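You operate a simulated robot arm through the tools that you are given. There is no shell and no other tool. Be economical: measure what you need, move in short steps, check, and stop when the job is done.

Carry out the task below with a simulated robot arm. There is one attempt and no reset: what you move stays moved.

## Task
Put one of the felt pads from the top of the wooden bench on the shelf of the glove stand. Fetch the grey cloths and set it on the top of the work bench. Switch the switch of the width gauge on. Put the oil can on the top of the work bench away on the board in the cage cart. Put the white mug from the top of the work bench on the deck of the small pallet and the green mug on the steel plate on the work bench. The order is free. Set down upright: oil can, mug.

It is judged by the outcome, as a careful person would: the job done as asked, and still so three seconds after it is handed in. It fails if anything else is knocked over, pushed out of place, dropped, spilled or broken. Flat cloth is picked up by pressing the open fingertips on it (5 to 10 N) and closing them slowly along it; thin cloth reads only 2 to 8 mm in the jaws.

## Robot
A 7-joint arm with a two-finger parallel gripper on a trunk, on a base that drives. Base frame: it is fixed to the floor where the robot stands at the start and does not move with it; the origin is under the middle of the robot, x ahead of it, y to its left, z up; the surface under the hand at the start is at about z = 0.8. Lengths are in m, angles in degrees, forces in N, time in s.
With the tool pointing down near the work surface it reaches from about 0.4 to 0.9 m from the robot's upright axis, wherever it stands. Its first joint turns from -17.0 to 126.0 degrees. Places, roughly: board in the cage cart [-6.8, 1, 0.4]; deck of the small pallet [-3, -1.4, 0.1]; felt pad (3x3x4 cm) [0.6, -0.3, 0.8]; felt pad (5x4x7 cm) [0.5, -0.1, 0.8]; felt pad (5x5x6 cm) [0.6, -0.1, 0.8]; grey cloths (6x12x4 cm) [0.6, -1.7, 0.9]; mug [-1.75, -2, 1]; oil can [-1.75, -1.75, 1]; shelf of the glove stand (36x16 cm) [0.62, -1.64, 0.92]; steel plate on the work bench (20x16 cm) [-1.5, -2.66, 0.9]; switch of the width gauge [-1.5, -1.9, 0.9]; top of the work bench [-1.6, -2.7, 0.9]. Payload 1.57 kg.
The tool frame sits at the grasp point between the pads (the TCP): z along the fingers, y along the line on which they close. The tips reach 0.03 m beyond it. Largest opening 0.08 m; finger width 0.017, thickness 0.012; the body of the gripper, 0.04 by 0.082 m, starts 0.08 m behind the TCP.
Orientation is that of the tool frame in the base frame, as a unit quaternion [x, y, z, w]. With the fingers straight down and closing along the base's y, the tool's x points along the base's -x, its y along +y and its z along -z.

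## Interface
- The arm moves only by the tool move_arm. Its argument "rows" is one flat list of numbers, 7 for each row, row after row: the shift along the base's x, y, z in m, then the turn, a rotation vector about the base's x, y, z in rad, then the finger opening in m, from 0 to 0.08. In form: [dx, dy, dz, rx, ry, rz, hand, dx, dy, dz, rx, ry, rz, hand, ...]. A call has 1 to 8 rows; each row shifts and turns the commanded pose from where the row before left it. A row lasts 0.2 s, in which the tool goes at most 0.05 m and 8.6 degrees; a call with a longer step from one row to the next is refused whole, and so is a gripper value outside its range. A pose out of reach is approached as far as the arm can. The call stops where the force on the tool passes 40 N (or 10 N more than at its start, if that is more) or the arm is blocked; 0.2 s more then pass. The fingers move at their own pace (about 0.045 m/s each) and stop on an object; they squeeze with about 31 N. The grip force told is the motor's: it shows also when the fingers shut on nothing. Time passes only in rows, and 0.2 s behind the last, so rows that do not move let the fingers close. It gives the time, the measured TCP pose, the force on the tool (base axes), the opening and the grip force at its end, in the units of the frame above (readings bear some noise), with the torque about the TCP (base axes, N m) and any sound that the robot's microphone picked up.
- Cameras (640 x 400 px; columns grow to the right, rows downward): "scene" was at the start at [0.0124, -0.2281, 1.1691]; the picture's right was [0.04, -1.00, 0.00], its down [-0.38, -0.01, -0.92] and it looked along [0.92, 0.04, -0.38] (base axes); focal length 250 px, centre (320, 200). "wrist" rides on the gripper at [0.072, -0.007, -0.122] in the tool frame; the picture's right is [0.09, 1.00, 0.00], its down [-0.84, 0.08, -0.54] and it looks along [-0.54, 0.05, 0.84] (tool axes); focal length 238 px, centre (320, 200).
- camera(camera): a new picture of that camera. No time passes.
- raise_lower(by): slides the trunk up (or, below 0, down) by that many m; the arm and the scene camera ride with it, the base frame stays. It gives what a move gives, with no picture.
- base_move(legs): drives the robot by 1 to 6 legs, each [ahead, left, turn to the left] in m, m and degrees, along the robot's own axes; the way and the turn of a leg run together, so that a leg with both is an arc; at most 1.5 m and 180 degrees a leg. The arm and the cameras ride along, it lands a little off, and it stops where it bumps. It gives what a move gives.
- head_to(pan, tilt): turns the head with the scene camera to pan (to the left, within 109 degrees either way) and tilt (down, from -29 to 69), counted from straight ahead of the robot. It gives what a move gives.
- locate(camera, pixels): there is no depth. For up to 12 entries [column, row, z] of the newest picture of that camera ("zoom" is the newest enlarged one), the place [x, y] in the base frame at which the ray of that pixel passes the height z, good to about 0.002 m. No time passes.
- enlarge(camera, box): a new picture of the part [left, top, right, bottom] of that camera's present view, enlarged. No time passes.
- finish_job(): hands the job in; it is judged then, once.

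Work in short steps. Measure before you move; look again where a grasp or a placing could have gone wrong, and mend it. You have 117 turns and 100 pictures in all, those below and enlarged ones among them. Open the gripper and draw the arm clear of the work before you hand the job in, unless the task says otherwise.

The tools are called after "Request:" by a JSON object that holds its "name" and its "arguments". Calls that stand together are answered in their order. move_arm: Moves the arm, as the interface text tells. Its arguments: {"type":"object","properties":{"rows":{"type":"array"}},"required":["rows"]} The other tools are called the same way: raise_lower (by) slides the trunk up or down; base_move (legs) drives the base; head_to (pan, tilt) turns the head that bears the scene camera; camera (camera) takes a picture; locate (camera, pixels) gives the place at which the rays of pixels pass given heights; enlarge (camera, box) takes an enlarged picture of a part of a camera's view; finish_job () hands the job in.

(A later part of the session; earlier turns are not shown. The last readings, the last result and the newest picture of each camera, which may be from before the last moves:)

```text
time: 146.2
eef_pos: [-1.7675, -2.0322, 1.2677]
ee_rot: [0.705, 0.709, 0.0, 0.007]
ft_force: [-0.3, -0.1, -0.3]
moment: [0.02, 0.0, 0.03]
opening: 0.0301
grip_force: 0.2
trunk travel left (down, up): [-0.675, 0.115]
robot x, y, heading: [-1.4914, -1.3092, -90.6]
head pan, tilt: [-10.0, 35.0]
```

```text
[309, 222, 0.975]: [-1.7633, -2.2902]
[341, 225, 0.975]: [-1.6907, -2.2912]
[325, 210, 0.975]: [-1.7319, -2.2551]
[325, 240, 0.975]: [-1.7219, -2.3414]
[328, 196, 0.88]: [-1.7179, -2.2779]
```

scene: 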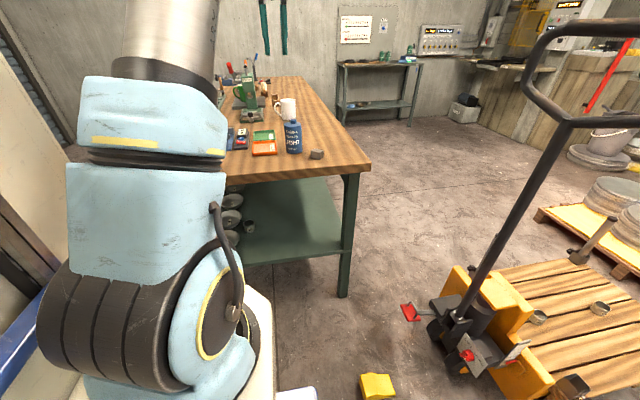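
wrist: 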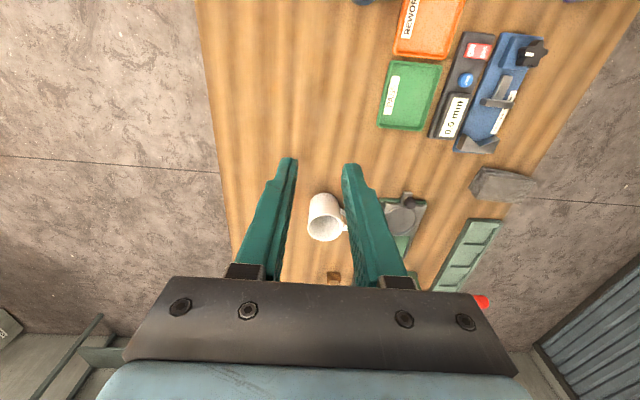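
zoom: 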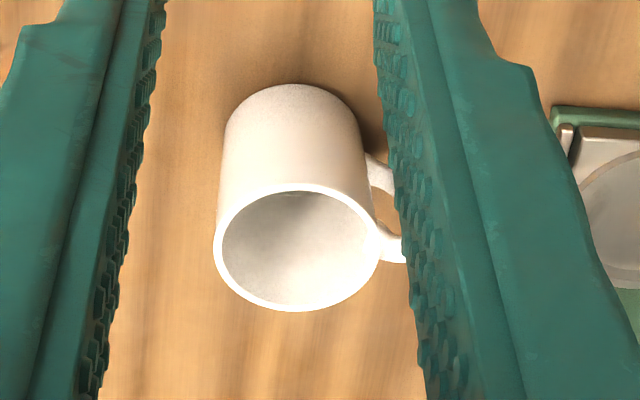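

White mug rim centre ≈(-1.727,-2.297), about 1.02 m away for the −x wall. I edge the base forward 7 cm and left-handedly test reach while lowering toward it.

Request:
{"name": "base_move", "arguments": {"legs": [[0.07, 0, 0]]}}

Request:
{"name": "move_arm", "arguments": {"rows": [0, -0.04, -0.02, 0, 0, 0, 0.05, 0.001, -0.04, -0.02, 0, 0, 0, 0.05, 0.001, -0.04, -0.02, 0, 0, 0, 0.05, 0.001, -0.04, -0.02, 0, 0, 0, 0.05, 0.001, -0.035, -0.02, 0, 0, 0, 0.05]}}

```text
time: 147.1
eef_pos: [-1.7561, -2.0528, 1.2664]
ee_rot: [0.699, 0.715, 0.001, 0.006]
ft_force: [-0.2, -0.2, 0.0]
moment: [0.03, -0.01, 0.0]
opening: 0.03
grip_force: 0.1
trunk travel left (down, up): [-0.675, 0.115]
robot x, y, heading: [-1.4955, -1.326, -89.8]
head pan, tilt: [-10.0, 35.0]
stopped in leg 1: the robot was blocked; the commanded pose is now the measured one
```

```text
time: 148.3
eef_pos: [-1.7437, -2.1886, 1.1509]
ee_rot: [0.699, 0.715, 0.002, 0.006]
ft_force: [-1.0, 0.3, 1.4]
moment: [-0.02, -0.01, 0.0]
opening: 0.0499
grip_force: 0.0
out of reach, approached as far as the arm can: row 3, 4, 5
trunk travel left (down, up): [-0.675, 0.115]
robot x, y, heading: [-1.4961, -1.3278, -89.6]
head pan, tilt: [-10.0, 35.0]
```

Lower heights relative to the shoulder give more reach, so I raise the trunk 0.11 more and lower the hand, then extend over the mug.

Request:
{"name": "raise_lower", "arguments": {"by": 0.11}}

Request:
{"name": "move_arm", "arguments": {"rows": [0, 0, -0.049, 0, 0, 0, 0.05, 0, 0, -0.049, 0, 0, 0, 0.05, 0, 0, -0.049, 0, 0, 0, 0.05, 0, 0, -0.045, 0, 0, 0, 0.05, -0.006, -0.035, 0, 0, 0, 0, 0.05, -0.006, -0.035, 0, 0, 0, 0, 0.05, -0.006, -0.035, 0, 0, 0, 0, 0.05]}}

Request:
{"name": "camera", "arguments": {"camera": "wrist"}}

```text
time: 149.7
eef_pos: [-1.7444, -2.1903, 1.2618]
ee_rot: [0.699, 0.716, 0.002, 0.006]
ft_force: [-0.1, 0.2, -0.1]
moment: [0.01, -0.04, 0.02]
opening: 0.05
grip_force: 0.0
trunk travel left (down, up): [-0.785, 0.005]
robot x, y, heading: [-1.4956, -1.3271, -89.7]
head pan, tilt: [-10.0, 35.0]
```

```text
time: 151.3
eef_pos: [-1.7498, -2.2352, 1.0708]
ee_rot: [0.698, 0.716, 0.001, 0.007]
ft_force: [0.0, -0.3, 0.1]
moment: [0.04, -0.02, -0.01]
opening: 0.0502
grip_force: 0.0
out of reach, approached as far as the arm can: row 6, 7
trunk travel left (down, up): [-0.785, 0.005]
robot x, y, heading: [-1.4929, -1.3245, -89.6]
head pan, tilt: [-10.0, 35.0]
```

```text
32 pictures are left
```

wrist: 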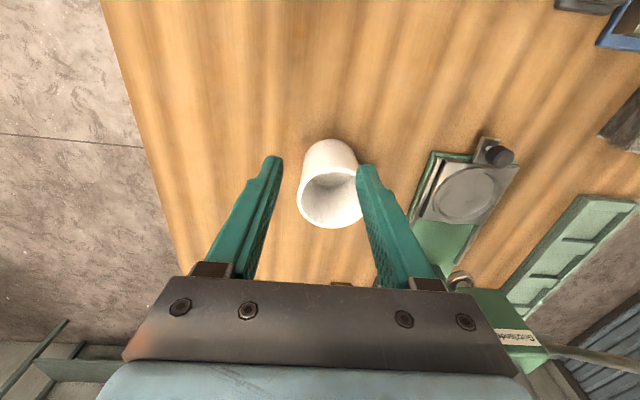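

Reach ends at 0.946; about 6 cm short. I tilt the fingers outward by ~17° (in the plane tangent to the wall) and extend.

Request:
{"name": "move_arm", "arguments": {"rows": [0, 0, 0, -0.145, 0, 0, 0.05, 0, 0, 0, -0.145, 0, 0, 0.05, -0.006, -0.03, 0, 0, 0, 0, 0.05, -0.006, -0.03, 0, 0, 0, 0, 0.05]}}

Request:
{"name": "camera", "arguments": {"camera": "wrist"}}

```text
time: 152.3
eef_pos: [-1.7634, -2.2952, 1.0707]
ee_rot: [0.69, 0.708, -0.103, 0.108]
ft_force: [-0.7, -0.3, 1.5]
moment: [-0.02, 0.01, -0.02]
opening: 0.05
grip_force: 0.1
trunk travel left (down, up): [-0.785, 0.005]
robot x, y, heading: [-1.4992, -1.3303, -89.7]
head pan, tilt: [-10.0, 35.0]
```

```text
31 pictures are left
```

wrist: 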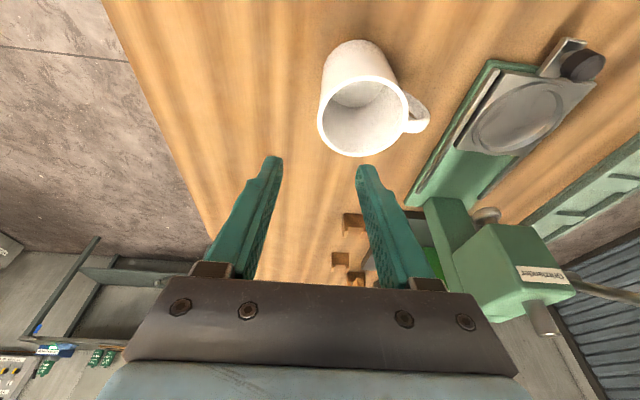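

Request:
{"name": "locate", "arguments": {"camera": "wrist", "pixels": [[318, 118, 0.975], [407, 112, 0.975], [362, 76, 0.975], [362, 157, 0.975]]}}

```text
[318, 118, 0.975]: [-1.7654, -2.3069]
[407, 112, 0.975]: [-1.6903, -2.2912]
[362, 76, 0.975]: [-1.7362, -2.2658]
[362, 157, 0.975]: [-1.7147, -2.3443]
```

Wall's −x point ≈(-1.763,-2.302): aligned with the tilted fingers. I descend straight and close.

Request:
{"name": "move_arm", "arguments": {"rows": [0, 0, -0.045, 0, 0, 0, 0.05, 0, 0, -0.035, 0, 0, 0, 0.05, 0, 0, -0.01, 0, 0, 0, 0.05, 0, 0, 0, 0, 0, 0, 0.03, 0, 0, 0, 0, 0, 0, 0.015, 0, 0, 0, 0, 0, 0, 0.0, 0, 0, 0, 0, 0, 0, 0.0]}}

Request:
{"name": "camera", "arguments": {"camera": "wrist"}}

```text
time: 153.9
eef_pos: [-1.7633, -2.2971, 0.9793]
ee_rot: [0.69, 0.708, -0.102, 0.107]
ft_force: [1.5, -0.7, -0.5]
moment: [0.02, -0.13, -0.03]
opening: 0.0066
grip_force: 23.9
trunk travel left (down, up): [-0.785, 0.005]
robot x, y, heading: [-1.4946, -1.3283, -89.6]
head pan, tilt: [-10.0, 35.0]
```

```text
30 pictures are left
```

wrist: 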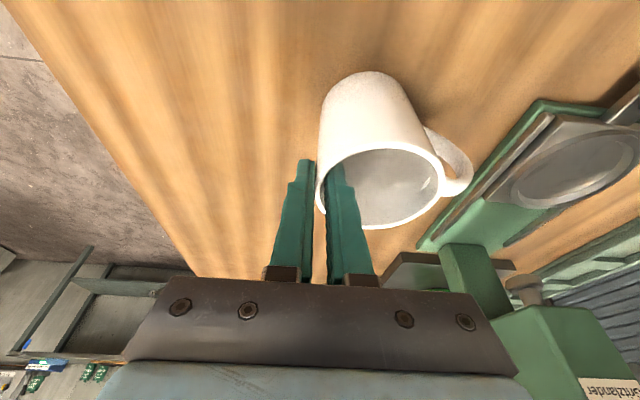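

Gripped. I lift and draw toward the robot.

Request:
{"name": "move_arm", "arguments": {"rows": [0, 0, 0.03, 0, 0, 0, 0.0, 0, 0.005, 0.035, 0, 0, 0, 0.0, -0.005, 0.03, 0.03, 0, 0, 0, 0.0, -0.005, 0.035, 0.03, 0, 0, 0, 0.0, -0.005, 0.035, 0.03, 0, 0, 0, 0.0, 0, 0.02, 0.03, 0.145, 0, 0, 0.0, 0, 0.02, 0.03, 0.145, 0, 0, 0.0, 0, 0.01, 0.02, 0, 0, 0, 0.0]}}

Request:
{"name": "camera", "arguments": {"camera": "wrist"}}

```text
time: 155.7
eef_pos: [-1.7773, -2.1407, 1.2128]
ee_rot: [0.698, 0.716, 0.001, 0.006]
ft_force: [-0.8, -0.8, -3.4]
moment: [-0.02, 0.11, -0.05]
opening: 0.006
grip_force: 26.3
trunk travel left (down, up): [-0.785, 0.005]
robot x, y, heading: [-1.4979, -1.327, -89.6]
head pan, tilt: [-10.0, 35.0]
```

```text
29 pictures are left
```

wrist: 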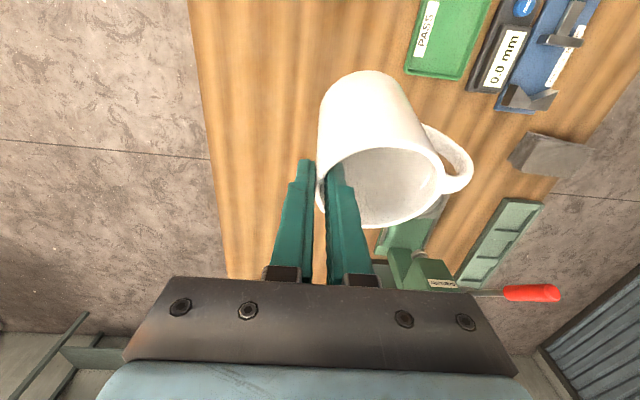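

Held (mug tilts with the hand by 17°, to be undone at placing). I back away well clear of the jack handle, then strafe toward the pallet and look.

Request:
{"name": "base_move", "arguments": {"legs": [[-1.2, 0, 0], [0, -1.4, 0]]}}

Request:
{"name": "head_to", "arguments": {"pan": 5, "tilt": 40}}

Request:
{"name": "camera", "arguments": {"camera": "scene"}}

```text
time: 168.5
eef_pos: [-3.2169, -0.9203, 1.2137]
ee_rot: [0.705, 0.709, 0.001, 0.006]
ft_force: [1.4, -0.5, -3.0]
moment: [-0.03, 0.14, -0.01]
opening: 0.0062
grip_force: 26.1
trunk travel left (down, up): [-0.785, 0.005]
robot x, y, heading: [-2.9215, -0.1164, -90.7]
head pan, tilt: [-10.0, 35.0]
```

```text
time: 169.2
eef_pos: [-3.2165, -0.9207, 1.2138]
ee_rot: [0.706, 0.709, 0.001, 0.006]
ft_force: [0.0, 0.4, -3.0]
moment: [-0.04, 0.11, -0.01]
opening: 0.006
grip_force: 26.0
trunk travel left (down, up): [-0.785, 0.005]
robot x, y, heading: [-2.9194, -0.1135, -90.8]
head pan, tilt: [5.0, 40.0]
```

```text
28 pictures are left
```

scene: 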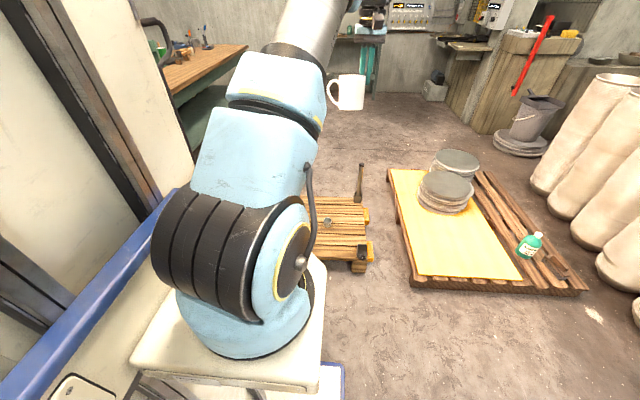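

Request:
{"name": "locate", "arguments": {"camera": "scene", "pixels": [[328, 225, 0.15], [365, 243, 0.15], [365, 205, 0.15], [362, 252, 0.15], [390, 172, 0.15], [412, 278, 0.15], [585, 288, 0.15], [480, 172, 0.15], [325, 258, 0.15]]}}

Request:
{"name": "enlarge", "arguments": {"camera": "scene", "box": [290, 140, 450, 290]}}

```text
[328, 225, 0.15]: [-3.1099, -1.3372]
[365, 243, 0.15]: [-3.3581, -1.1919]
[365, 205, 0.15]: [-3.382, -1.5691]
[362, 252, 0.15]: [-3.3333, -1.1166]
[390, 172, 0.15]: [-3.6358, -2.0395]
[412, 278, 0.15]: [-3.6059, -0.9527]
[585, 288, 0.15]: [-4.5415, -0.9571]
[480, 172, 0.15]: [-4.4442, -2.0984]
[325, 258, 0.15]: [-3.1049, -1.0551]
```

```text
2.67 times, centred on (370, 215) of scene
```

zoom: 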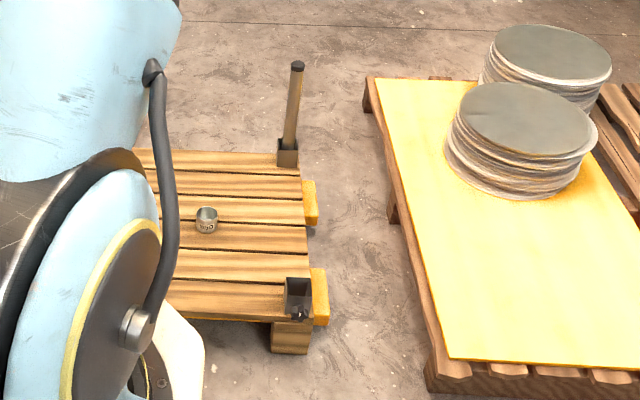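

The small pallet is on the jack forks: deck x −2.6…−3.35, y −1.07…−1.6, with a small cup at (-3.11,-1.34). I drive forward so the hand is above it and look down.

Request:
{"name": "base_move", "arguments": {"legs": [[0.42, 0, 0]]}}

Request:
{"name": "camera", "arguments": {"camera": "wrist"}}

```text
time: 171.8
eef_pos: [-3.2314, -1.3403, 1.2125]
ee_rot: [0.708, 0.706, 0.001, 0.006]
ft_force: [0.2, -0.2, -3.6]
moment: [-0.06, 0.11, -0.04]
opening: 0.0064
grip_force: 26.5
trunk travel left (down, up): [-0.785, 0.005]
robot x, y, heading: [-2.9275, -0.5312, -91.4]
head pan, tilt: [5.0, 40.0]
```

```text
26 pictures are left
```

wrist: 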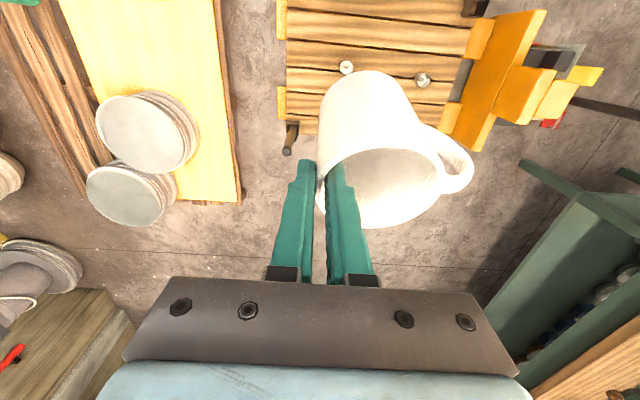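

Request:
{"name": "locate", "arguments": {"camera": "wrist", "pixels": [[346, 70, 0.15], [423, 82, 0.15], [287, 20, 0.15], [470, 20, 0.15], [290, 130, 0.15], [440, 115, 0.15], [380, 20, 0.15], [530, 20, 0.25], [288, 150, 0.4]]}}

```text
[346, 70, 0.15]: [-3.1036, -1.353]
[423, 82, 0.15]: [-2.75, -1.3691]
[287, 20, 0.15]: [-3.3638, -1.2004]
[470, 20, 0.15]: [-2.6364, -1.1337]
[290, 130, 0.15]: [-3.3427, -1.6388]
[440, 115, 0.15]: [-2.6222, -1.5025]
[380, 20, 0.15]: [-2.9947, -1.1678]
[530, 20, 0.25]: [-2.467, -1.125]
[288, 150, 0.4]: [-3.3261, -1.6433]
```

I shift the hand to be over the free deck between the cups, target mug centre (-2.93,-1.25), and lower the trunk.

Request:
{"name": "move_arm", "arguments": {"rows": [0.044, 0.016, 0, 0, 0, 0, 0.0, 0.044, 0.016, 0, 0, 0, 0, 0.0, 0.044, 0.016, 0, 0, 0, 0, 0.0, 0.044, 0.016, 0, 0, 0, 0, 0.0, 0.044, 0.016, 0, 0, 0, 0, 0.0, 0.044, 0.015, 0, 0, 0, 0, 0.0, 0, 0, 0, -0.145, 0, 0, 0.0, 0, 0, 0, -0.145, 0, 0, 0.0]}}

Request:
{"name": "raise_lower", "arguments": {"by": -0.65}}

Request:
{"name": "camera", "arguments": {"camera": "wrist"}}

```text
time: 173.6
eef_pos: [-2.9663, -1.2456, 1.2118]
ee_rot: [0.7, 0.698, -0.102, 0.11]
ft_force: [0.1, -0.2, -3.4]
moment: [0.0, 0.12, -0.04]
opening: 0.0064
grip_force: 26.0
trunk travel left (down, up): [-0.785, 0.005]
robot x, y, heading: [-2.9278, -0.5336, -91.1]
head pan, tilt: [5.0, 40.0]
```

```text
refused: -0.65 is not a number from -0.4 to 0.4
```

```text
25 pictures are left
```

wrist: 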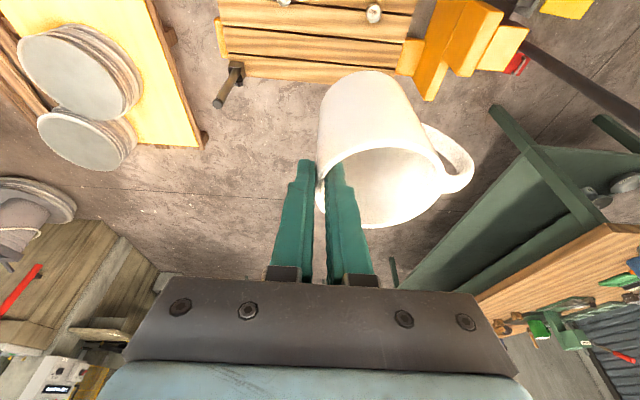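

Limit is 0.4 per slide; I lower 0.4 and then 0.3.

Request:
{"name": "raise_lower", "arguments": {"by": -0.4}}

Request:
{"name": "raise_lower", "arguments": {"by": -0.3}}

Request:
{"name": "camera", "arguments": {"camera": "wrist"}}

Request:
{"name": "head_to", "arguments": {"pan": -10, "tilt": 45}}

Request:
{"name": "camera", "arguments": {"camera": "scene"}}

```text
time: 177.4
eef_pos: [-2.9656, -1.2452, 0.8126]
ee_rot: [0.7, 0.699, -0.1, 0.108]
ft_force: [-0.1, -0.1, -3.0]
moment: [-0.01, 0.14, -0.02]
opening: 0.0062
grip_force: 26.3
trunk travel left (down, up): [-0.385, 0.405]
robot x, y, heading: [-2.9272, -0.5379, -91.2]
head pan, tilt: [5.0, 40.0]
```

```text
time: 180.4
eef_pos: [-2.9668, -1.2446, 0.5121]
ee_rot: [0.7, 0.698, -0.101, 0.109]
ft_force: [0.6, 1.7, -3.4]
moment: [0.03, 0.09, 0.03]
opening: 0.0066
grip_force: 26.0
trunk travel left (down, up): [-0.085, 0.705]
robot x, y, heading: [-2.9282, -0.5335, -91.2]
head pan, tilt: [5.0, 40.0]
```

```text
24 pictures are left
```

wrist: 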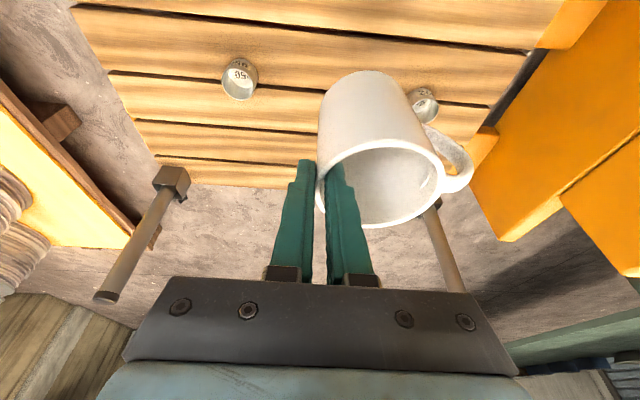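

```text
time: 181.2
eef_pos: [-2.9664, -1.2459, 0.5121]
ee_rot: [0.7, 0.699, -0.1, 0.108]
ft_force: [-1.5, 0.3, -3.4]
moment: [0.01, 0.12, 0.0]
opening: 0.0063
grip_force: 25.7
trunk travel left (down, up): [-0.085, 0.705]
robot x, y, heading: [-2.9265, -0.534, -91.0]
head pan, tilt: [-10.0, 45.0]
```

```text
23 pictures are left
```

scene: 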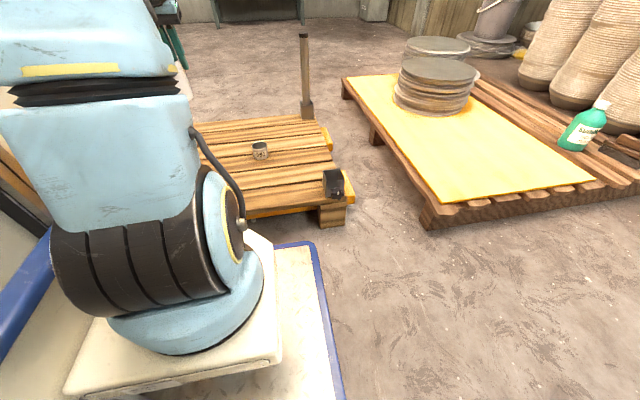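

The deck under the mug is free between the cups. I lower 0.22 with the arm and recheck.

Request:
{"name": "locate", "arguments": {"camera": "wrist", "pixels": [[238, 95, 0.15], [422, 115, 0.15], [165, 180, 0.15]]}}

Request:
{"name": "move_arm", "arguments": {"rows": [0, 0, -0.045, 0, 0, 0, 0.0, 0, 0, -0.045, 0, 0, 0, 0.0, 0, 0, -0.045, 0, 0, 0, 0.0, 0, 0, -0.045, 0, 0, 0, 0.0, 0, 0, -0.04, 0, 0, 0, 0.0]}}

Request:
{"name": "camera", "arguments": {"camera": "wrist"}}

```text
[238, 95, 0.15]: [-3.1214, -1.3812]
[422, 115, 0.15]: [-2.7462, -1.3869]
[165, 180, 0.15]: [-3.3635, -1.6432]
```

```text
time: 182.4
eef_pos: [-2.9671, -1.2436, 0.2901]
ee_rot: [0.7, 0.698, -0.1, 0.11]
ft_force: [-0.8, -0.2, -2.4]
moment: [0.01, 0.13, -0.04]
opening: 0.0063
grip_force: 26.3
trunk travel left (down, up): [-0.085, 0.705]
robot x, y, heading: [-2.9276, -0.533, -91.3]
head pan, tilt: [-10.0, 45.0]
```

```text
22 pictures are left
```

wrist: 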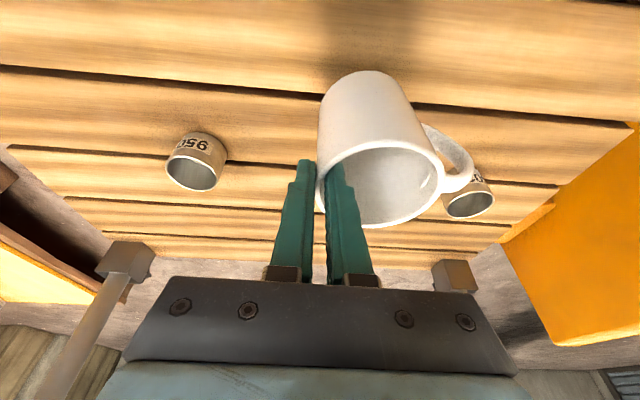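

Still no contact (TCP 0.290). I step down in small increments until force.

Request:
{"name": "move_arm", "arguments": {"rows": [0, 0, -0.012, 0, 0, 0, 0.0, 0, 0, -0.008, 0, 0, 0, 0.0, 0, 0, -0.005, 0, 0, 0, 0.0, 0, 0, -0.005, 0, 0, 0, 0.0]}}

```text
time: 183.4
eef_pos: [-2.9668, -1.2464, 0.2624]
ee_rot: [0.7, 0.698, -0.1, 0.109]
ft_force: [-0.9, -0.3, -2.9]
moment: [0.02, 0.13, 0.0]
opening: 0.0063
grip_force: 26.2
trunk travel left (down, up): [-0.085, 0.705]
robot x, y, heading: [-2.9279, -0.5317, -91.6]
head pan, tilt: [-10.0, 45.0]
```

Request:
{"name": "move_arm", "arguments": {"rows": [0, 0, -0.006, 0, 0, 0, 0.0, 0, 0, -0.005, 0, 0, 0, 0.0, 0, 0, -0.004, 0, 0, 0, 0.0, 0, 0, -0.004, 0, 0, 0, 0.0]}}

```text
time: 184.4
eef_pos: [-2.9665, -1.2456, 0.2459]
ee_rot: [0.7, 0.698, -0.102, 0.109]
ft_force: [-4.9, 4.9, 15.4]
moment: [0.51, -0.29, 0.27]
opening: 0.0063
grip_force: 25.9
trunk travel left (down, up): [-0.085, 0.705]
robot x, y, heading: [-2.9292, -0.5322, -91.2]
head pan, tilt: [-10.0, 45.0]
```

Contact (15 N). I open and withdraw along the tilted tool axis.

Request:
{"name": "move_arm", "arguments": {"rows": [0, 0, 0.001, 0, 0, 0, 0.0, 0, 0, 0, 0, 0, 0, 0.03, 0, 0, 0, 0, 0, 0, 0.03, 0, 0, 0, 0, 0, 0, 0.03, 0, 0.009, 0.03, 0, 0, 0, 0.03, 0, 0.013, 0.045, 0, 0, 0, 0.03, 0, 0.013, 0.045, 0, 0, 0, 0.03, 0, 0.0, 0.045, 0, 0, 0, 0.03]}}

Request:
{"name": "camera", "arguments": {"camera": "wrist"}}

```text
time: 186.2
eef_pos: [-2.9645, -1.2111, 0.4091]
ee_rot: [0.7, 0.699, -0.1, 0.108]
ft_force: [0.4, 0.0, -0.2]
moment: [0.02, 0.0, -0.05]
opening: 0.0299
grip_force: 0.1
trunk travel left (down, up): [-0.085, 0.705]
robot x, y, heading: [-2.9257, -0.5309, -91.3]
head pan, tilt: [-10.0, 45.0]
```

```text
21 pictures are left
```

wrist: 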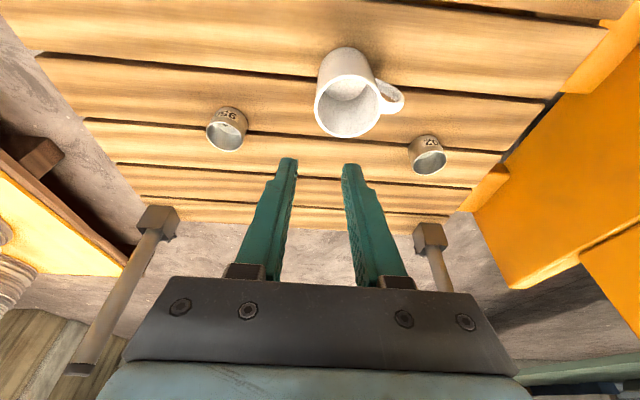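

White mug stands on the pallet deck. I raise the trunk, straighten the tool and return to the bench end for the oil can.

Request:
{"name": "raise_lower", "arguments": {"by": 0.4}}

Request:
{"name": "raise_lower", "arguments": {"by": 0.2}}

Request:
{"name": "move_arm", "arguments": {"rows": [0, 0, 0.045, 0.145, 0, 0, 0.08, 0, 0, 0.045, 0.145, 0, 0, 0.08, 0, 0, 0.045, 0, 0, 0, 0.08, 0, 0, 0.02, 0, 0, 0, 0.08]}}

Request:
{"name": "base_move", "arguments": {"legs": [[-0.45, 0, 0], [0, 1.4, 0]]}}

Request:
{"name": "camera", "arguments": {"camera": "wrist"}}

```text
time: 190.1
eef_pos: [-2.9629, -1.2114, 0.8091]
ee_rot: [0.7, 0.699, -0.101, 0.108]
ft_force: [0.2, 1.0, -0.6]
moment: [0.01, 0.0, -0.02]
opening: 0.0302
grip_force: 0.0
trunk travel left (down, up): [-0.485, 0.305]
robot x, y, heading: [-2.9248, -0.5319, -91.4]
head pan, tilt: [-10.0, 45.0]
```

```text
time: 192.2
eef_pos: [-2.9644, -1.2107, 1.009]
ee_rot: [0.7, 0.699, -0.1, 0.108]
ft_force: [0.2, -0.8, -0.3]
moment: [-0.03, 0.02, -0.04]
opening: 0.0301
grip_force: 0.1
trunk travel left (down, up): [-0.685, 0.105]
robot x, y, heading: [-2.9263, -0.5331, -91.4]
head pan, tilt: [-10.0, 45.0]
```

```text
time: 193.2
eef_pos: [-2.9649, -1.2107, 1.1628]
ee_rot: [0.707, 0.707, 0.001, 0.005]
ft_force: [-0.1, -0.6, 0.3]
moment: [0.03, 0.0, 0.04]
opening: 0.0798
grip_force: 0.0
trunk travel left (down, up): [-0.685, 0.105]
robot x, y, heading: [-2.9285, -0.5315, -91.2]
head pan, tilt: [-10.0, 45.0]
```

```text
time: 202.5
eef_pos: [-1.571, -0.7896, 1.1629]
ee_rot: [0.71, 0.704, 0.002, 0.006]
ft_force: [-0.4, -0.4, 0.1]
moment: [-0.02, -0.01, 0.0]
opening: 0.0801
grip_force: 0.0
trunk travel left (down, up): [-0.685, 0.105]
robot x, y, heading: [-1.528, -0.1116, -91.5]
head pan, tilt: [-10.0, 45.0]
```

```text
20 pictures are left
```

wrist: 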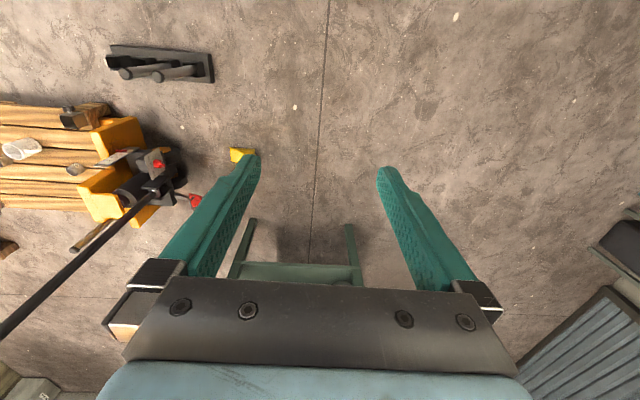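

I drive forward 1.07 m to bring the hand near the oil can.

Request:
{"name": "base_move", "arguments": {"legs": [[0, 0.05, 1.5], [1.07, 0, 0]]}}

Request:
{"name": "camera", "arguments": {"camera": "wrist"}}

```text
time: 208.6
eef_pos: [-1.4947, -1.8789, 1.1636]
ee_rot: [0.698, 0.716, 0.001, 0.005]
ft_force: [-0.2, -0.1, 0.3]
moment: [0.01, -0.03, -0.03]
opening: 0.0798
grip_force: 0.0
trunk travel left (down, up): [-0.685, 0.105]
robot x, y, heading: [-1.4732, -1.2033, -89.5]
head pan, tilt: [-10.0, 45.0]
```

```text
19 pictures are left
```

wrist: 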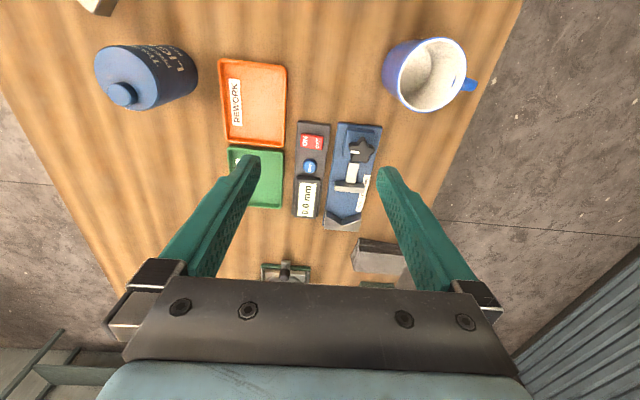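

The oil can is at (145,78). I move over its estimated position (-1.708,-1.867).

Request:
{"name": "move_arm", "arguments": {"rows": [-0.043, 0.003, 0, 0, 0, 0, 0.08, -0.043, 0.003, 0, 0, 0, 0, 0.08, -0.043, 0.003, 0, 0, 0, 0, 0.08, -0.043, 0.003, 0, 0, 0, 0, 0.08, -0.041, 0, 0, 0, 0, 0, 0.08, 0, 0, -0.035, 0, 0, 0, 0.08]}}

Request:
{"name": "camera", "arguments": {"camera": "wrist"}}

```text
time: 210.0
eef_pos: [-1.7069, -1.8677, 1.1289]
ee_rot: [0.698, 0.716, 0.002, 0.006]
ft_force: [0.0, 0.4, 0.4]
moment: [0.01, 0.03, -0.04]
opening: 0.0797
grip_force: 0.1
trunk travel left (down, up): [-0.685, 0.105]
robot x, y, heading: [-1.4757, -1.2028, -89.5]
head pan, tilt: [-10.0, 45.0]
```

```text
18 pictures are left
```

wrist: 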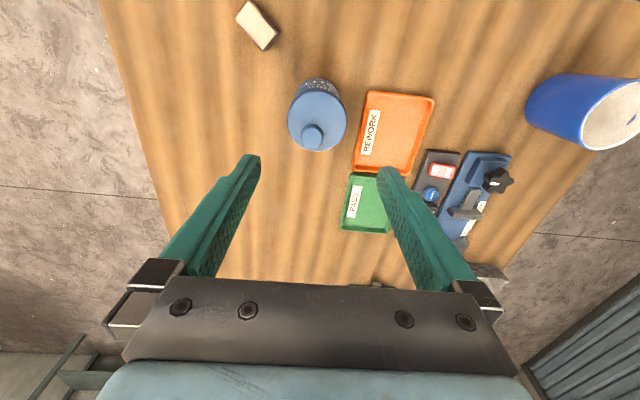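

Request:
{"name": "locate", "arguments": {"camera": "wrist", "pixels": [[288, 119, 0.99], [347, 119, 0.99], [318, 91, 0.99], [318, 151, 0.99], [315, 79, 0.88], [312, 133, 1.01]]}}

```text
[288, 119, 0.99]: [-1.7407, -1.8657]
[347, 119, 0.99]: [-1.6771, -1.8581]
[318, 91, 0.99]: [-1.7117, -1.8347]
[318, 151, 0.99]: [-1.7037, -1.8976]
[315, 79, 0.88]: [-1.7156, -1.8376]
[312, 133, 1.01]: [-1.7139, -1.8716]
```

Centred. I descend to TCP 0.96 and close, then lift a little.

Request:
{"name": "move_arm", "arguments": {"rows": [-0.001, 0.002, -0.045, 0, 0, 0, 0.08, 0, 0, -0.045, 0, 0, 0, 0.08, 0, 0, -0.045, 0, 0, 0, 0.08, 0, 0, -0.034, 0, 0, 0, 0.08, 0, 0, 0, 0, 0, 0, 0.03, 0, 0, 0, 0, 0, 0, 0.03, 0, 0, 0, 0, 0, 0, 0.03]}}

Request:
{"name": "camera", "arguments": {"camera": "wrist"}}

```text
time: 211.6
eef_pos: [-1.709, -1.8641, 0.9613]
ee_rot: [0.698, 0.716, 0.002, 0.006]
ft_force: [-1.7, 0.3, 1.1]
moment: [0.02, 0.28, -0.03]
opening: 0.0657
grip_force: 31.4
trunk travel left (down, up): [-0.685, 0.105]
robot x, y, heading: [-1.4773, -1.2044, -89.5]
head pan, tilt: [-10.0, 45.0]
```

```text
17 pictures are left
```

wrist: 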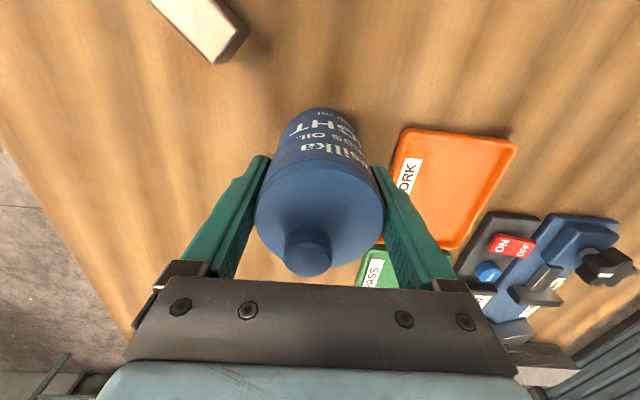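

Gripped (66 mm). I lift, back out and turn to face −x, then look along the way.

Request:
{"name": "move_arm", "arguments": {"rows": [0, 0, 0.04, 0, 0, 0, 0.03, 0, 0, 0.048, 0, 0, 0, 0.03, 0, 0, 0.048, 0, 0, 0, 0.03, 0, 0.02, 0.04, 0, 0, 0, 0.03]}}

Request:
{"name": "base_move", "arguments": {"legs": [[-1.2, 0, 0], [0, 0, -90]]}}

Request:
{"name": "head_to", "arguments": {"pan": -10, "tilt": 18}}

Request:
{"name": "camera", "arguments": {"camera": "scene"}}

```text
time: 212.6
eef_pos: [-1.7083, -1.8486, 1.135]
ee_rot: [0.698, 0.716, 0.003, 0.007]
ft_force: [-0.3, -0.6, -4.4]
moment: [0.06, -0.03, -0.01]
opening: 0.0653
grip_force: 30.7
trunk travel left (down, up): [-0.685, 0.105]
robot x, y, heading: [-1.4745, -1.202, -89.6]
head pan, tilt: [-10.0, 45.0]
```

```text
time: 222.3
eef_pos: [-2.1221, 0.1934, 1.1345]
ee_rot: [1.0, 0.018, -0.003, 0.006]
ft_force: [0.3, -0.5, -4.9]
moment: [0.03, -0.03, 0.02]
opening: 0.0657
grip_force: 31.1
trunk travel left (down, up): [-0.685, 0.105]
robot x, y, heading: [-1.475, -0.0362, -178.9]
head pan, tilt: [-10.0, 45.0]
```

```text
time: 223.2
eef_pos: [-2.1227, 0.1939, 1.1348]
ee_rot: [1.0, 0.018, -0.003, 0.005]
ft_force: [0.4, 0.4, -5.0]
moment: [0.0, 0.0, 0.05]
opening: 0.0657
grip_force: 30.9
trunk travel left (down, up): [-0.685, 0.105]
robot x, y, heading: [-1.4745, -0.0318, -179.1]
head pan, tilt: [-10.0, 18.0]
```

```text
16 pictures are left
```

scene: 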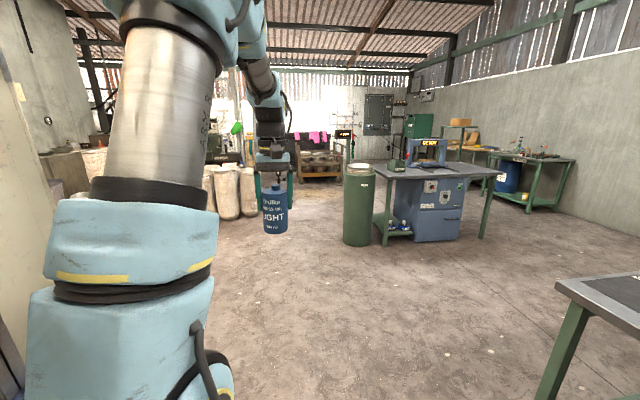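

Request:
{"name": "locate", "arguments": {"camera": "scene", "pixels": [[357, 245, 0.0], [342, 238, 0.0], [228, 216, 0.0], [250, 212, 0.0], [300, 190, 0.0], [340, 188, 0.0]]}}

Request:
{"name": "enlarge", "arguments": {"camera": "scene", "box": [200, 90, 440, 250]}}

```text
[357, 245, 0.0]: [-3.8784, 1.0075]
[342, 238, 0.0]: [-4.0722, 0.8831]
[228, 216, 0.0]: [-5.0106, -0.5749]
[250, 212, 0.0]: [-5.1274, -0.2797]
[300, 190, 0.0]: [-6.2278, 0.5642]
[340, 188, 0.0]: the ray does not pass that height
```

```text
2.50 times, centred on (320, 170) of scene
```

zoom: 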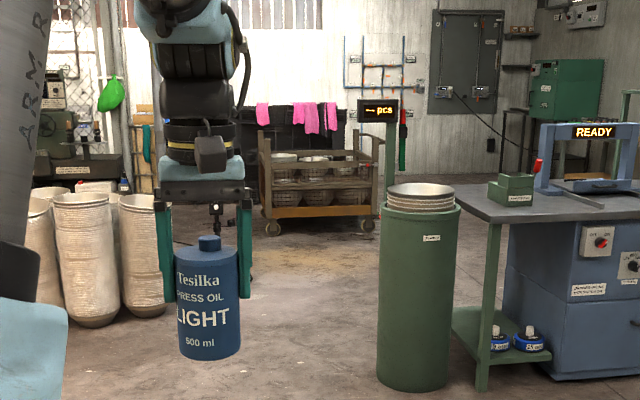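

The cage cart is ahead at about (-6.5,0.7). The corridor runs between bags (y<−0.28) and the barrel (y>0.8). I shift to y≈0.25 and go forward 1.5 + 0.8, then look.

Request:
{"name": "base_move", "arguments": {"legs": [[0, -0.28, -1], [1.4, 0, 0], [0.7, 0, 0]]}}

Request:
{"name": "camera", "arguments": {"camera": "scene"}}

```text
time: 235.2
eef_pos: [-4.2163, 0.4796, 1.1346]
ee_rot: [1.0, 0.011, -0.004, 0.005]
ft_force: [0.8, -0.6, -5.3]
moment: [0.02, -0.02, 0.02]
opening: 0.0657
grip_force: 30.9
trunk travel left (down, up): [-0.685, 0.105]
robot x, y, heading: [-3.5717, 0.2426, 180.2]
head pan, tilt: [-10.0, 18.0]
```

```text
14 pictures are left
```

scene: 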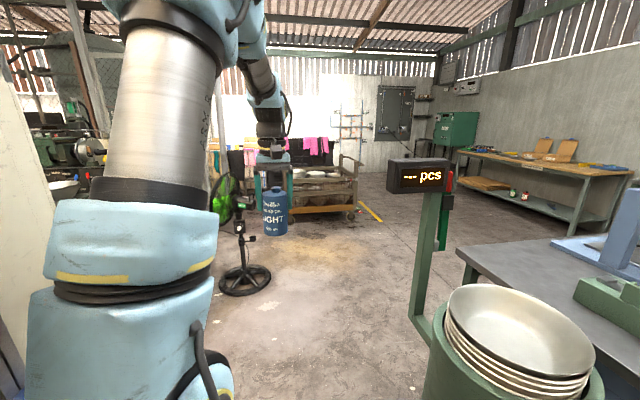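

A pedestal fan stands at (245,280). I locate it and the cart.

Request:
{"name": "locate", "arguments": {"camera": "scene", "pixels": [[271, 280, 0.0], [245, 290, 0.0], [220, 284, 0.0], [295, 235, 0.0], [355, 222, 0.0], [345, 190, 0.4], [290, 190, 0.4], [420, 330, 0.0]]}}

Request:
{"name": "enlarge", "arguments": {"camera": "scene", "box": [200, 120, 400, 250]}}

```text
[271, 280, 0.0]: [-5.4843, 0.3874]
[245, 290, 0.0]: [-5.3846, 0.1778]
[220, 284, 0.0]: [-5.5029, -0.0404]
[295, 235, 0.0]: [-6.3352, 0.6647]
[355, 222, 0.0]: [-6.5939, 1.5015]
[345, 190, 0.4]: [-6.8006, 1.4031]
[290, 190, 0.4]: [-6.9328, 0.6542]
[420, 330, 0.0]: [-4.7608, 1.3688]
```

```text
3.08 times, centred on (300, 185) of scene
```

zoom: 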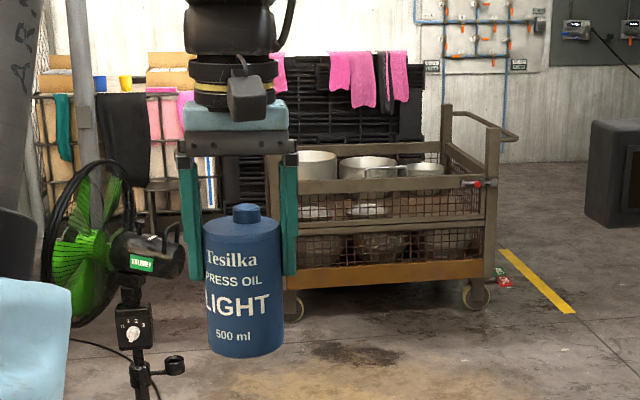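

The fan base spans y −0.04…0.39 at x≈−5.5, and the scale's pole is at about (-4.64,1.13). I centre the arm, then pass between them diagonally: forward to x≈−4.5, turn right 45°, and look.

Request:
{"name": "move_arm", "arguments": {"rows": [0, -0.045, 0, 0, 0, 0.06, 0.03, 0, -0.045, 0, 0, 0, 0.06, 0.03, 0, -0.045, 0, 0, 0, 0.06, 0.03, 0, -0.045, 0, 0, 0, 0.06, 0.03, 0, -0.045, 0, 0, 0, 0.06, 0.03]}}

Request:
{"name": "base_move", "arguments": {"legs": [[0.9, 0, 0], [0, 0, -45]]}}

Request:
{"name": "camera", "arguments": {"camera": "scene"}}

```text
time: 236.4
eef_pos: [-4.2134, 0.2518, 1.136]
ee_rot: [0.987, 0.159, -0.003, 0.007]
ft_force: [0.2, 0.7, -5.2]
moment: [-0.05, -0.04, 0.01]
opening: 0.0657
grip_force: 31.3
trunk travel left (down, up): [-0.685, 0.105]
robot x, y, heading: [-3.5725, 0.2396, 180.1]
head pan, tilt: [-10.0, 18.0]
```

```text
time: 243.2
eef_pos: [-4.9221, 0.7049, 1.1363]
ee_rot: [0.972, -0.233, -0.004, 0.004]
ft_force: [0.3, -0.2, -4.6]
moment: [-0.01, 0.03, 0.0]
opening: 0.0653
grip_force: 30.9
trunk travel left (down, up): [-0.685, 0.105]
robot x, y, heading: [-4.479, 0.2413, 134.7]
head pan, tilt: [-10.0, 18.0]
```

```text
12 pictures are left
```

scene: 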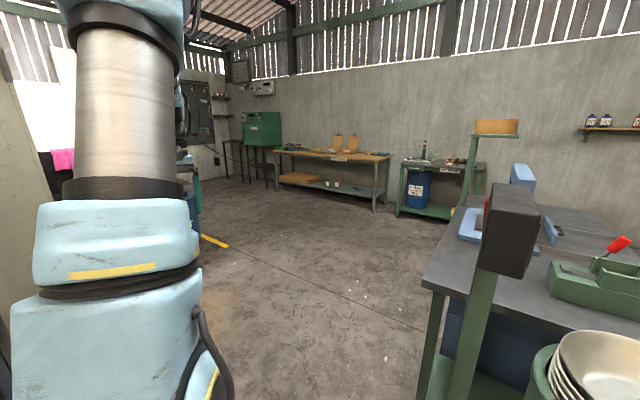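

The pole is at about (-4.36,0.95) and the fan at (-5.45,0.17): about 0.5 m clearance each side of my diagonal. I go forward 1.35 and turn back to face −x.

Request:
{"name": "base_move", "arguments": {"legs": [[1.3, 0, 0], [0, 0, 45]]}}

Request:
{"name": "head_to", "arguments": {"pan": 5, "tilt": 35}}

Request:
{"name": "camera", "arguments": {"camera": "scene"}}

Request:
{"name": "camera", "arguments": {"camera": "wrist"}}

```text
time: 251.8
eef_pos: [-6.0074, 1.1941, 1.1362]
ee_rot: [0.989, 0.145, -0.002, 0.006]
ft_force: [-0.2, 0.3, -5.5]
moment: [-0.03, -0.02, 0.02]
opening: 0.0655
grip_force: 31.0
trunk travel left (down, up): [-0.685, 0.105]
robot x, y, heading: [-5.3672, 1.1669, 178.2]
head pan, tilt: [-10.0, 18.0]
```

```text
time: 252.6
eef_pos: [-6.0089, 1.1952, 1.1355]
ee_rot: [0.989, 0.145, -0.001, 0.005]
ft_force: [0.6, -0.3, -4.4]
moment: [-0.01, -0.01, 0.01]
opening: 0.0652
grip_force: 31.3
trunk travel left (down, up): [-0.685, 0.105]
robot x, y, heading: [-5.3637, 1.1668, 178.6]
head pan, tilt: [5.0, 35.0]
```

```text
11 pictures are left
```

scene: 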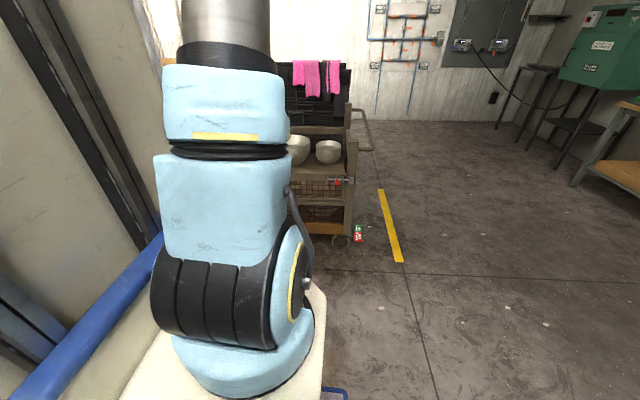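

```text
10 pictures are left
```

wrist: 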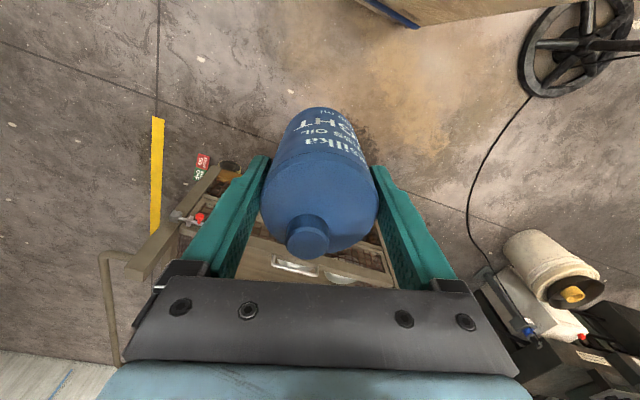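

I move forward 0.3 to bring the hand near the cart's front rail and look down.

Request:
{"name": "base_move", "arguments": {"legs": [[0.3, 0, 0]]}}

Request:
{"name": "camera", "arguments": {"camera": "wrist"}}

Request:
{"name": "enlarge", "arguments": {"camera": "scene", "box": [240, 80, 440, 280]}}

```text
time: 254.6
eef_pos: [-6.3053, 1.2044, 1.1352]
ee_rot: [0.989, 0.145, -0.001, 0.006]
ft_force: [-0.2, -0.4, -4.9]
moment: [0.0, 0.0, 0.01]
opening: 0.0654
grip_force: 31.0
trunk travel left (down, up): [-0.685, 0.105]
robot x, y, heading: [-5.6658, 1.176, 178.2]
head pan, tilt: [5.0, 35.0]
```

```text
9 pictures are left
```

wrist: 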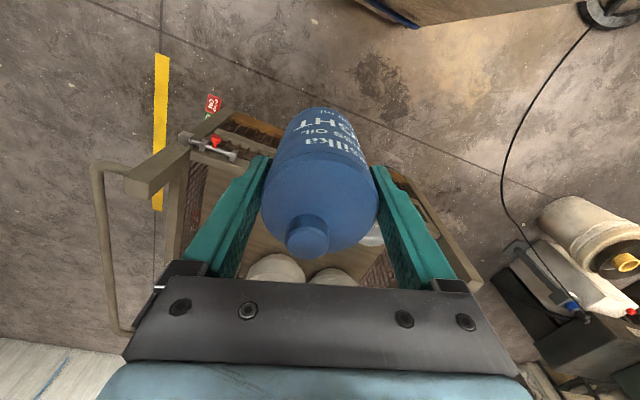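

```text
2.00 times, centred on (340, 180) of scene
```

zoom: 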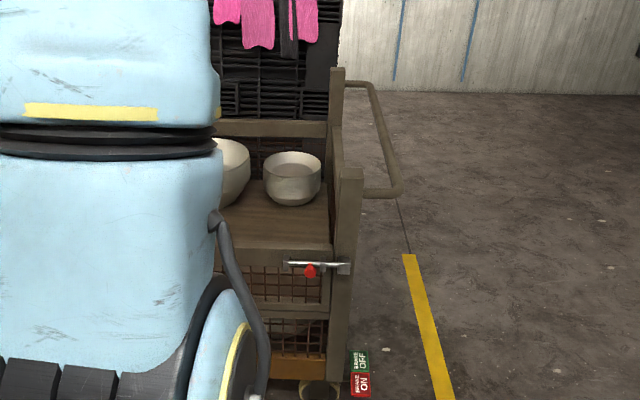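

Request:
{"name": "locate", "arguments": {"camera": "zoom", "pixels": [[330, 246, 0.4], [230, 246, 0.4], [292, 205, 0.4], [220, 205, 0.4], [350, 170, 0.65], [337, 70, 0.65], [330, 246, 0.45]]}}

Request:
{"name": "locate", "arguments": {"camera": "wrist", "pixels": [[218, 150, 0.4], [275, 258, 0.45], [330, 270, 0.45], [140, 185, 0.65], [215, 115, 0.65], [475, 285, 0.65], [390, 175, 0.6], [250, 225, 0.4], [370, 235, 0.45]]}}

Request:
{"name": "enlarge", "arguments": {"camera": "wrist", "box": [100, 90, 500, 310]}}

```text
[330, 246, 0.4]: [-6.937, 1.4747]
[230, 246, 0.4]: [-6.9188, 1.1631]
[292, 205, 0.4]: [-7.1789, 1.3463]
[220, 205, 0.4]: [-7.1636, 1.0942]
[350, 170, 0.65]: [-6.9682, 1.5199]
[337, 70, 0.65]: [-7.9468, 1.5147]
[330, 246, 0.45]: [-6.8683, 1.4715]
```

```text
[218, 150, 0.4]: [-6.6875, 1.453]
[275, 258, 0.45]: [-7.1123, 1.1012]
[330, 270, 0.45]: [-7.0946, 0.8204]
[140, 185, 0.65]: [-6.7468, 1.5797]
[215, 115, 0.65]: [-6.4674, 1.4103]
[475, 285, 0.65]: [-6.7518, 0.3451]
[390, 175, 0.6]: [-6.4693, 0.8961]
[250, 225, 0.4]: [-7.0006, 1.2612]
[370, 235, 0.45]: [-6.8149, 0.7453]
```

```text
1.60 times, centred on (300, 200) of wrist
```

zoom: 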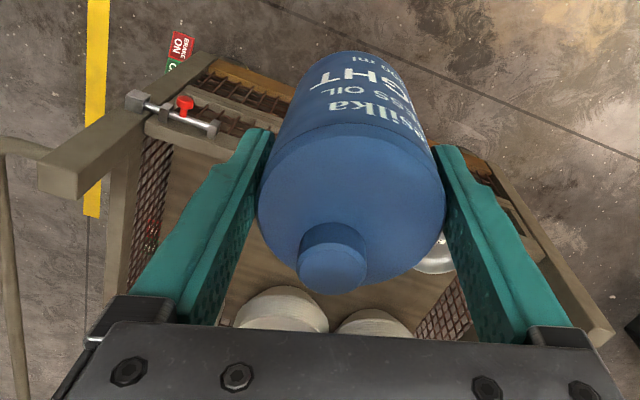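

The rails parallax puts the cart's front rail at x≈−6.54 (z≈0.69), with bowls at x≈−7.0 on a board near z 0.45; the front strip near y≈1.3 looks free. I move 0.2 forward, extend the hand high above it and check with both cameras.

Request:
{"name": "base_move", "arguments": {"legs": [[0.2, 0, 0]]}}

Request:
{"name": "move_arm", "arguments": {"rows": [-0.03, 0.035, 0, 0, 0, -0.1, 0.03, -0.03, 0.03, 0, 0, 0, -0.1, 0.03, -0.035, 0.02, 0, 0, 0, -0.05, 0.03, -0.035, 0.01, 0, 0, 0, 0, 0.03, -0.035, 0, 0, 0, 0, 0, 0.03, -0.035, 0, 0, 0, 0, 0, 0.03]}}

Request:
{"name": "head_to", "arguments": {"pan": 5, "tilt": 45}}

Request:
{"name": "camera", "arguments": {"camera": "scene"}}

Request:
{"name": "camera", "arguments": {"camera": "wrist"}}

```text
time: 256.2
eef_pos: [-6.5099, 1.2097, 1.1356]
ee_rot: [0.99, 0.144, -0.002, 0.006]
ft_force: [0.7, 0.1, -5.7]
moment: [0.01, -0.05, -0.01]
opening: 0.0656
grip_force: 30.3
trunk travel left (down, up): [-0.685, 0.105]
robot x, y, heading: [-5.8677, 1.1805, 178.6]
head pan, tilt: [5.0, 35.0]
```

```text
time: 257.6
eef_pos: [-6.7079, 1.3056, 1.1344]
ee_rot: [1.0, 0.022, -0.002, 0.006]
ft_force: [0.8, 0.2, -4.3]
moment: [-0.01, 0.06, 0.0]
opening: 0.0656
grip_force: 30.8
trunk travel left (down, up): [-0.685, 0.105]
robot x, y, heading: [-5.8671, 1.1838, 178.2]
head pan, tilt: [5.0, 35.0]
```

```text
time: 258.3
eef_pos: [-6.7095, 1.3055, 1.1335]
ee_rot: [1.0, 0.021, -0.003, 0.005]
ft_force: [0.1, 0.7, -4.2]
moment: [-0.01, -0.04, -0.03]
opening: 0.0654
grip_force: 31.0
trunk travel left (down, up): [-0.685, 0.105]
robot x, y, heading: [-5.868, 1.1803, 178.3]
head pan, tilt: [5.0, 45.0]
```

```text
6 pictures are left
```

scene: 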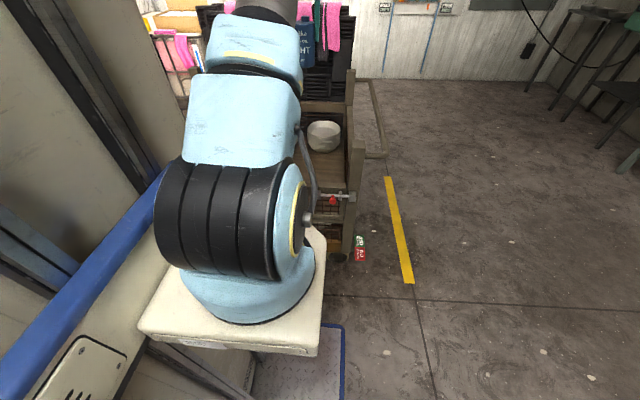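

```text
5 pictures are left
```

wrist: 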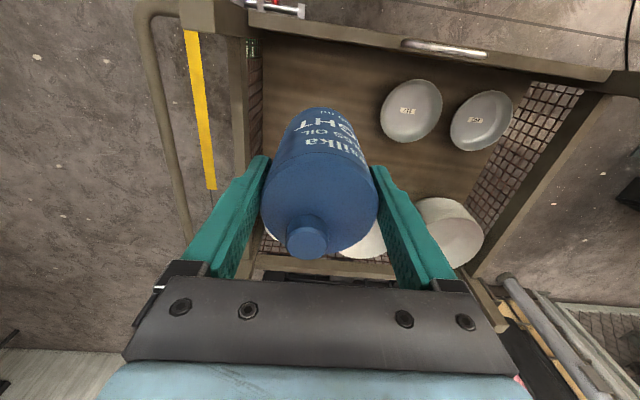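

The board is clear in the left-front area (cols 265–370, rows 45–110). I locate bounds on it at z 0.4–0.45.

Request:
{"name": "locate", "arguments": {"camera": "wrist", "pixels": [[263, 60, 0.42], [380, 110, 0.42], [265, 235, 0.6], [345, 245, 0.55], [395, 250, 0.42], [330, 40, 0.65], [320, 75, 0.42], [240, 100, 0.65], [410, 180, 0.42], [390, 200, 0.5]]}}

Request:
{"name": "locate", "arguments": {"camera": "scene", "pixels": [[322, 150, 0.42], [308, 138, 0.5], [341, 138, 0.5], [330, 190, 0.65]]}}

```text
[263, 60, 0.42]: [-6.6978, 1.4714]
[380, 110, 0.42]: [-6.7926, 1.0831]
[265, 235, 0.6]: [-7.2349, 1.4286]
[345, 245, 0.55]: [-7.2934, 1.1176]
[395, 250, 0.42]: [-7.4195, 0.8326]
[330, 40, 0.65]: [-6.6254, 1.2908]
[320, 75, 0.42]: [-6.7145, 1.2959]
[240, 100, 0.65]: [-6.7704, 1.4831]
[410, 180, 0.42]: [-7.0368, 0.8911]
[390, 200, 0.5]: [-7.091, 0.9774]
```

```text
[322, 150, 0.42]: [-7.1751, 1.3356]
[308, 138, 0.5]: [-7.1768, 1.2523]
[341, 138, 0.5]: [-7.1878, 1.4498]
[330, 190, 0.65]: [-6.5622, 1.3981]
```

I drive 0.12 forward so the can is over (-6.83,1.29), and lower the trunk by 0.4.

Request:
{"name": "base_move", "arguments": {"legs": [[0.12, 0, 0]]}}

Request:
{"name": "raise_lower", "arguments": {"by": -0.4}}

Request:
{"name": "camera", "arguments": {"camera": "wrist"}}

```text
time: 259.6
eef_pos: [-6.829, 1.3057, 1.1343]
ee_rot: [1.0, 0.022, -0.002, 0.006]
ft_force: [0.4, 1.0, -4.8]
moment: [-0.01, -0.01, -0.01]
opening: 0.0654
grip_force: 31.0
trunk travel left (down, up): [-0.685, 0.105]
robot x, y, heading: [-5.9856, 1.1819, 178.4]
head pan, tilt: [5.0, 45.0]
```

```text
time: 263.4
eef_pos: [-6.8286, 1.3061, 0.7339]
ee_rot: [1.0, 0.022, -0.003, 0.006]
ft_force: [-0.4, 0.5, -5.3]
moment: [-0.02, 0.0, -0.01]
opening: 0.0657
grip_force: 31.1
trunk travel left (down, up): [-0.285, 0.505]
robot x, y, heading: [-5.9876, 1.1846, 178.7]
head pan, tilt: [5.0, 45.0]
```

```text
4 pictures are left
```

wrist: 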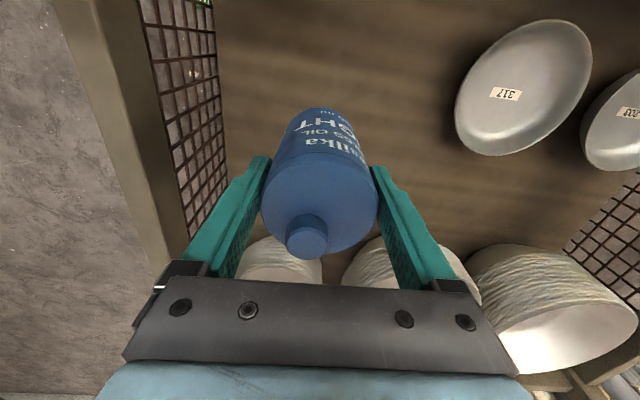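

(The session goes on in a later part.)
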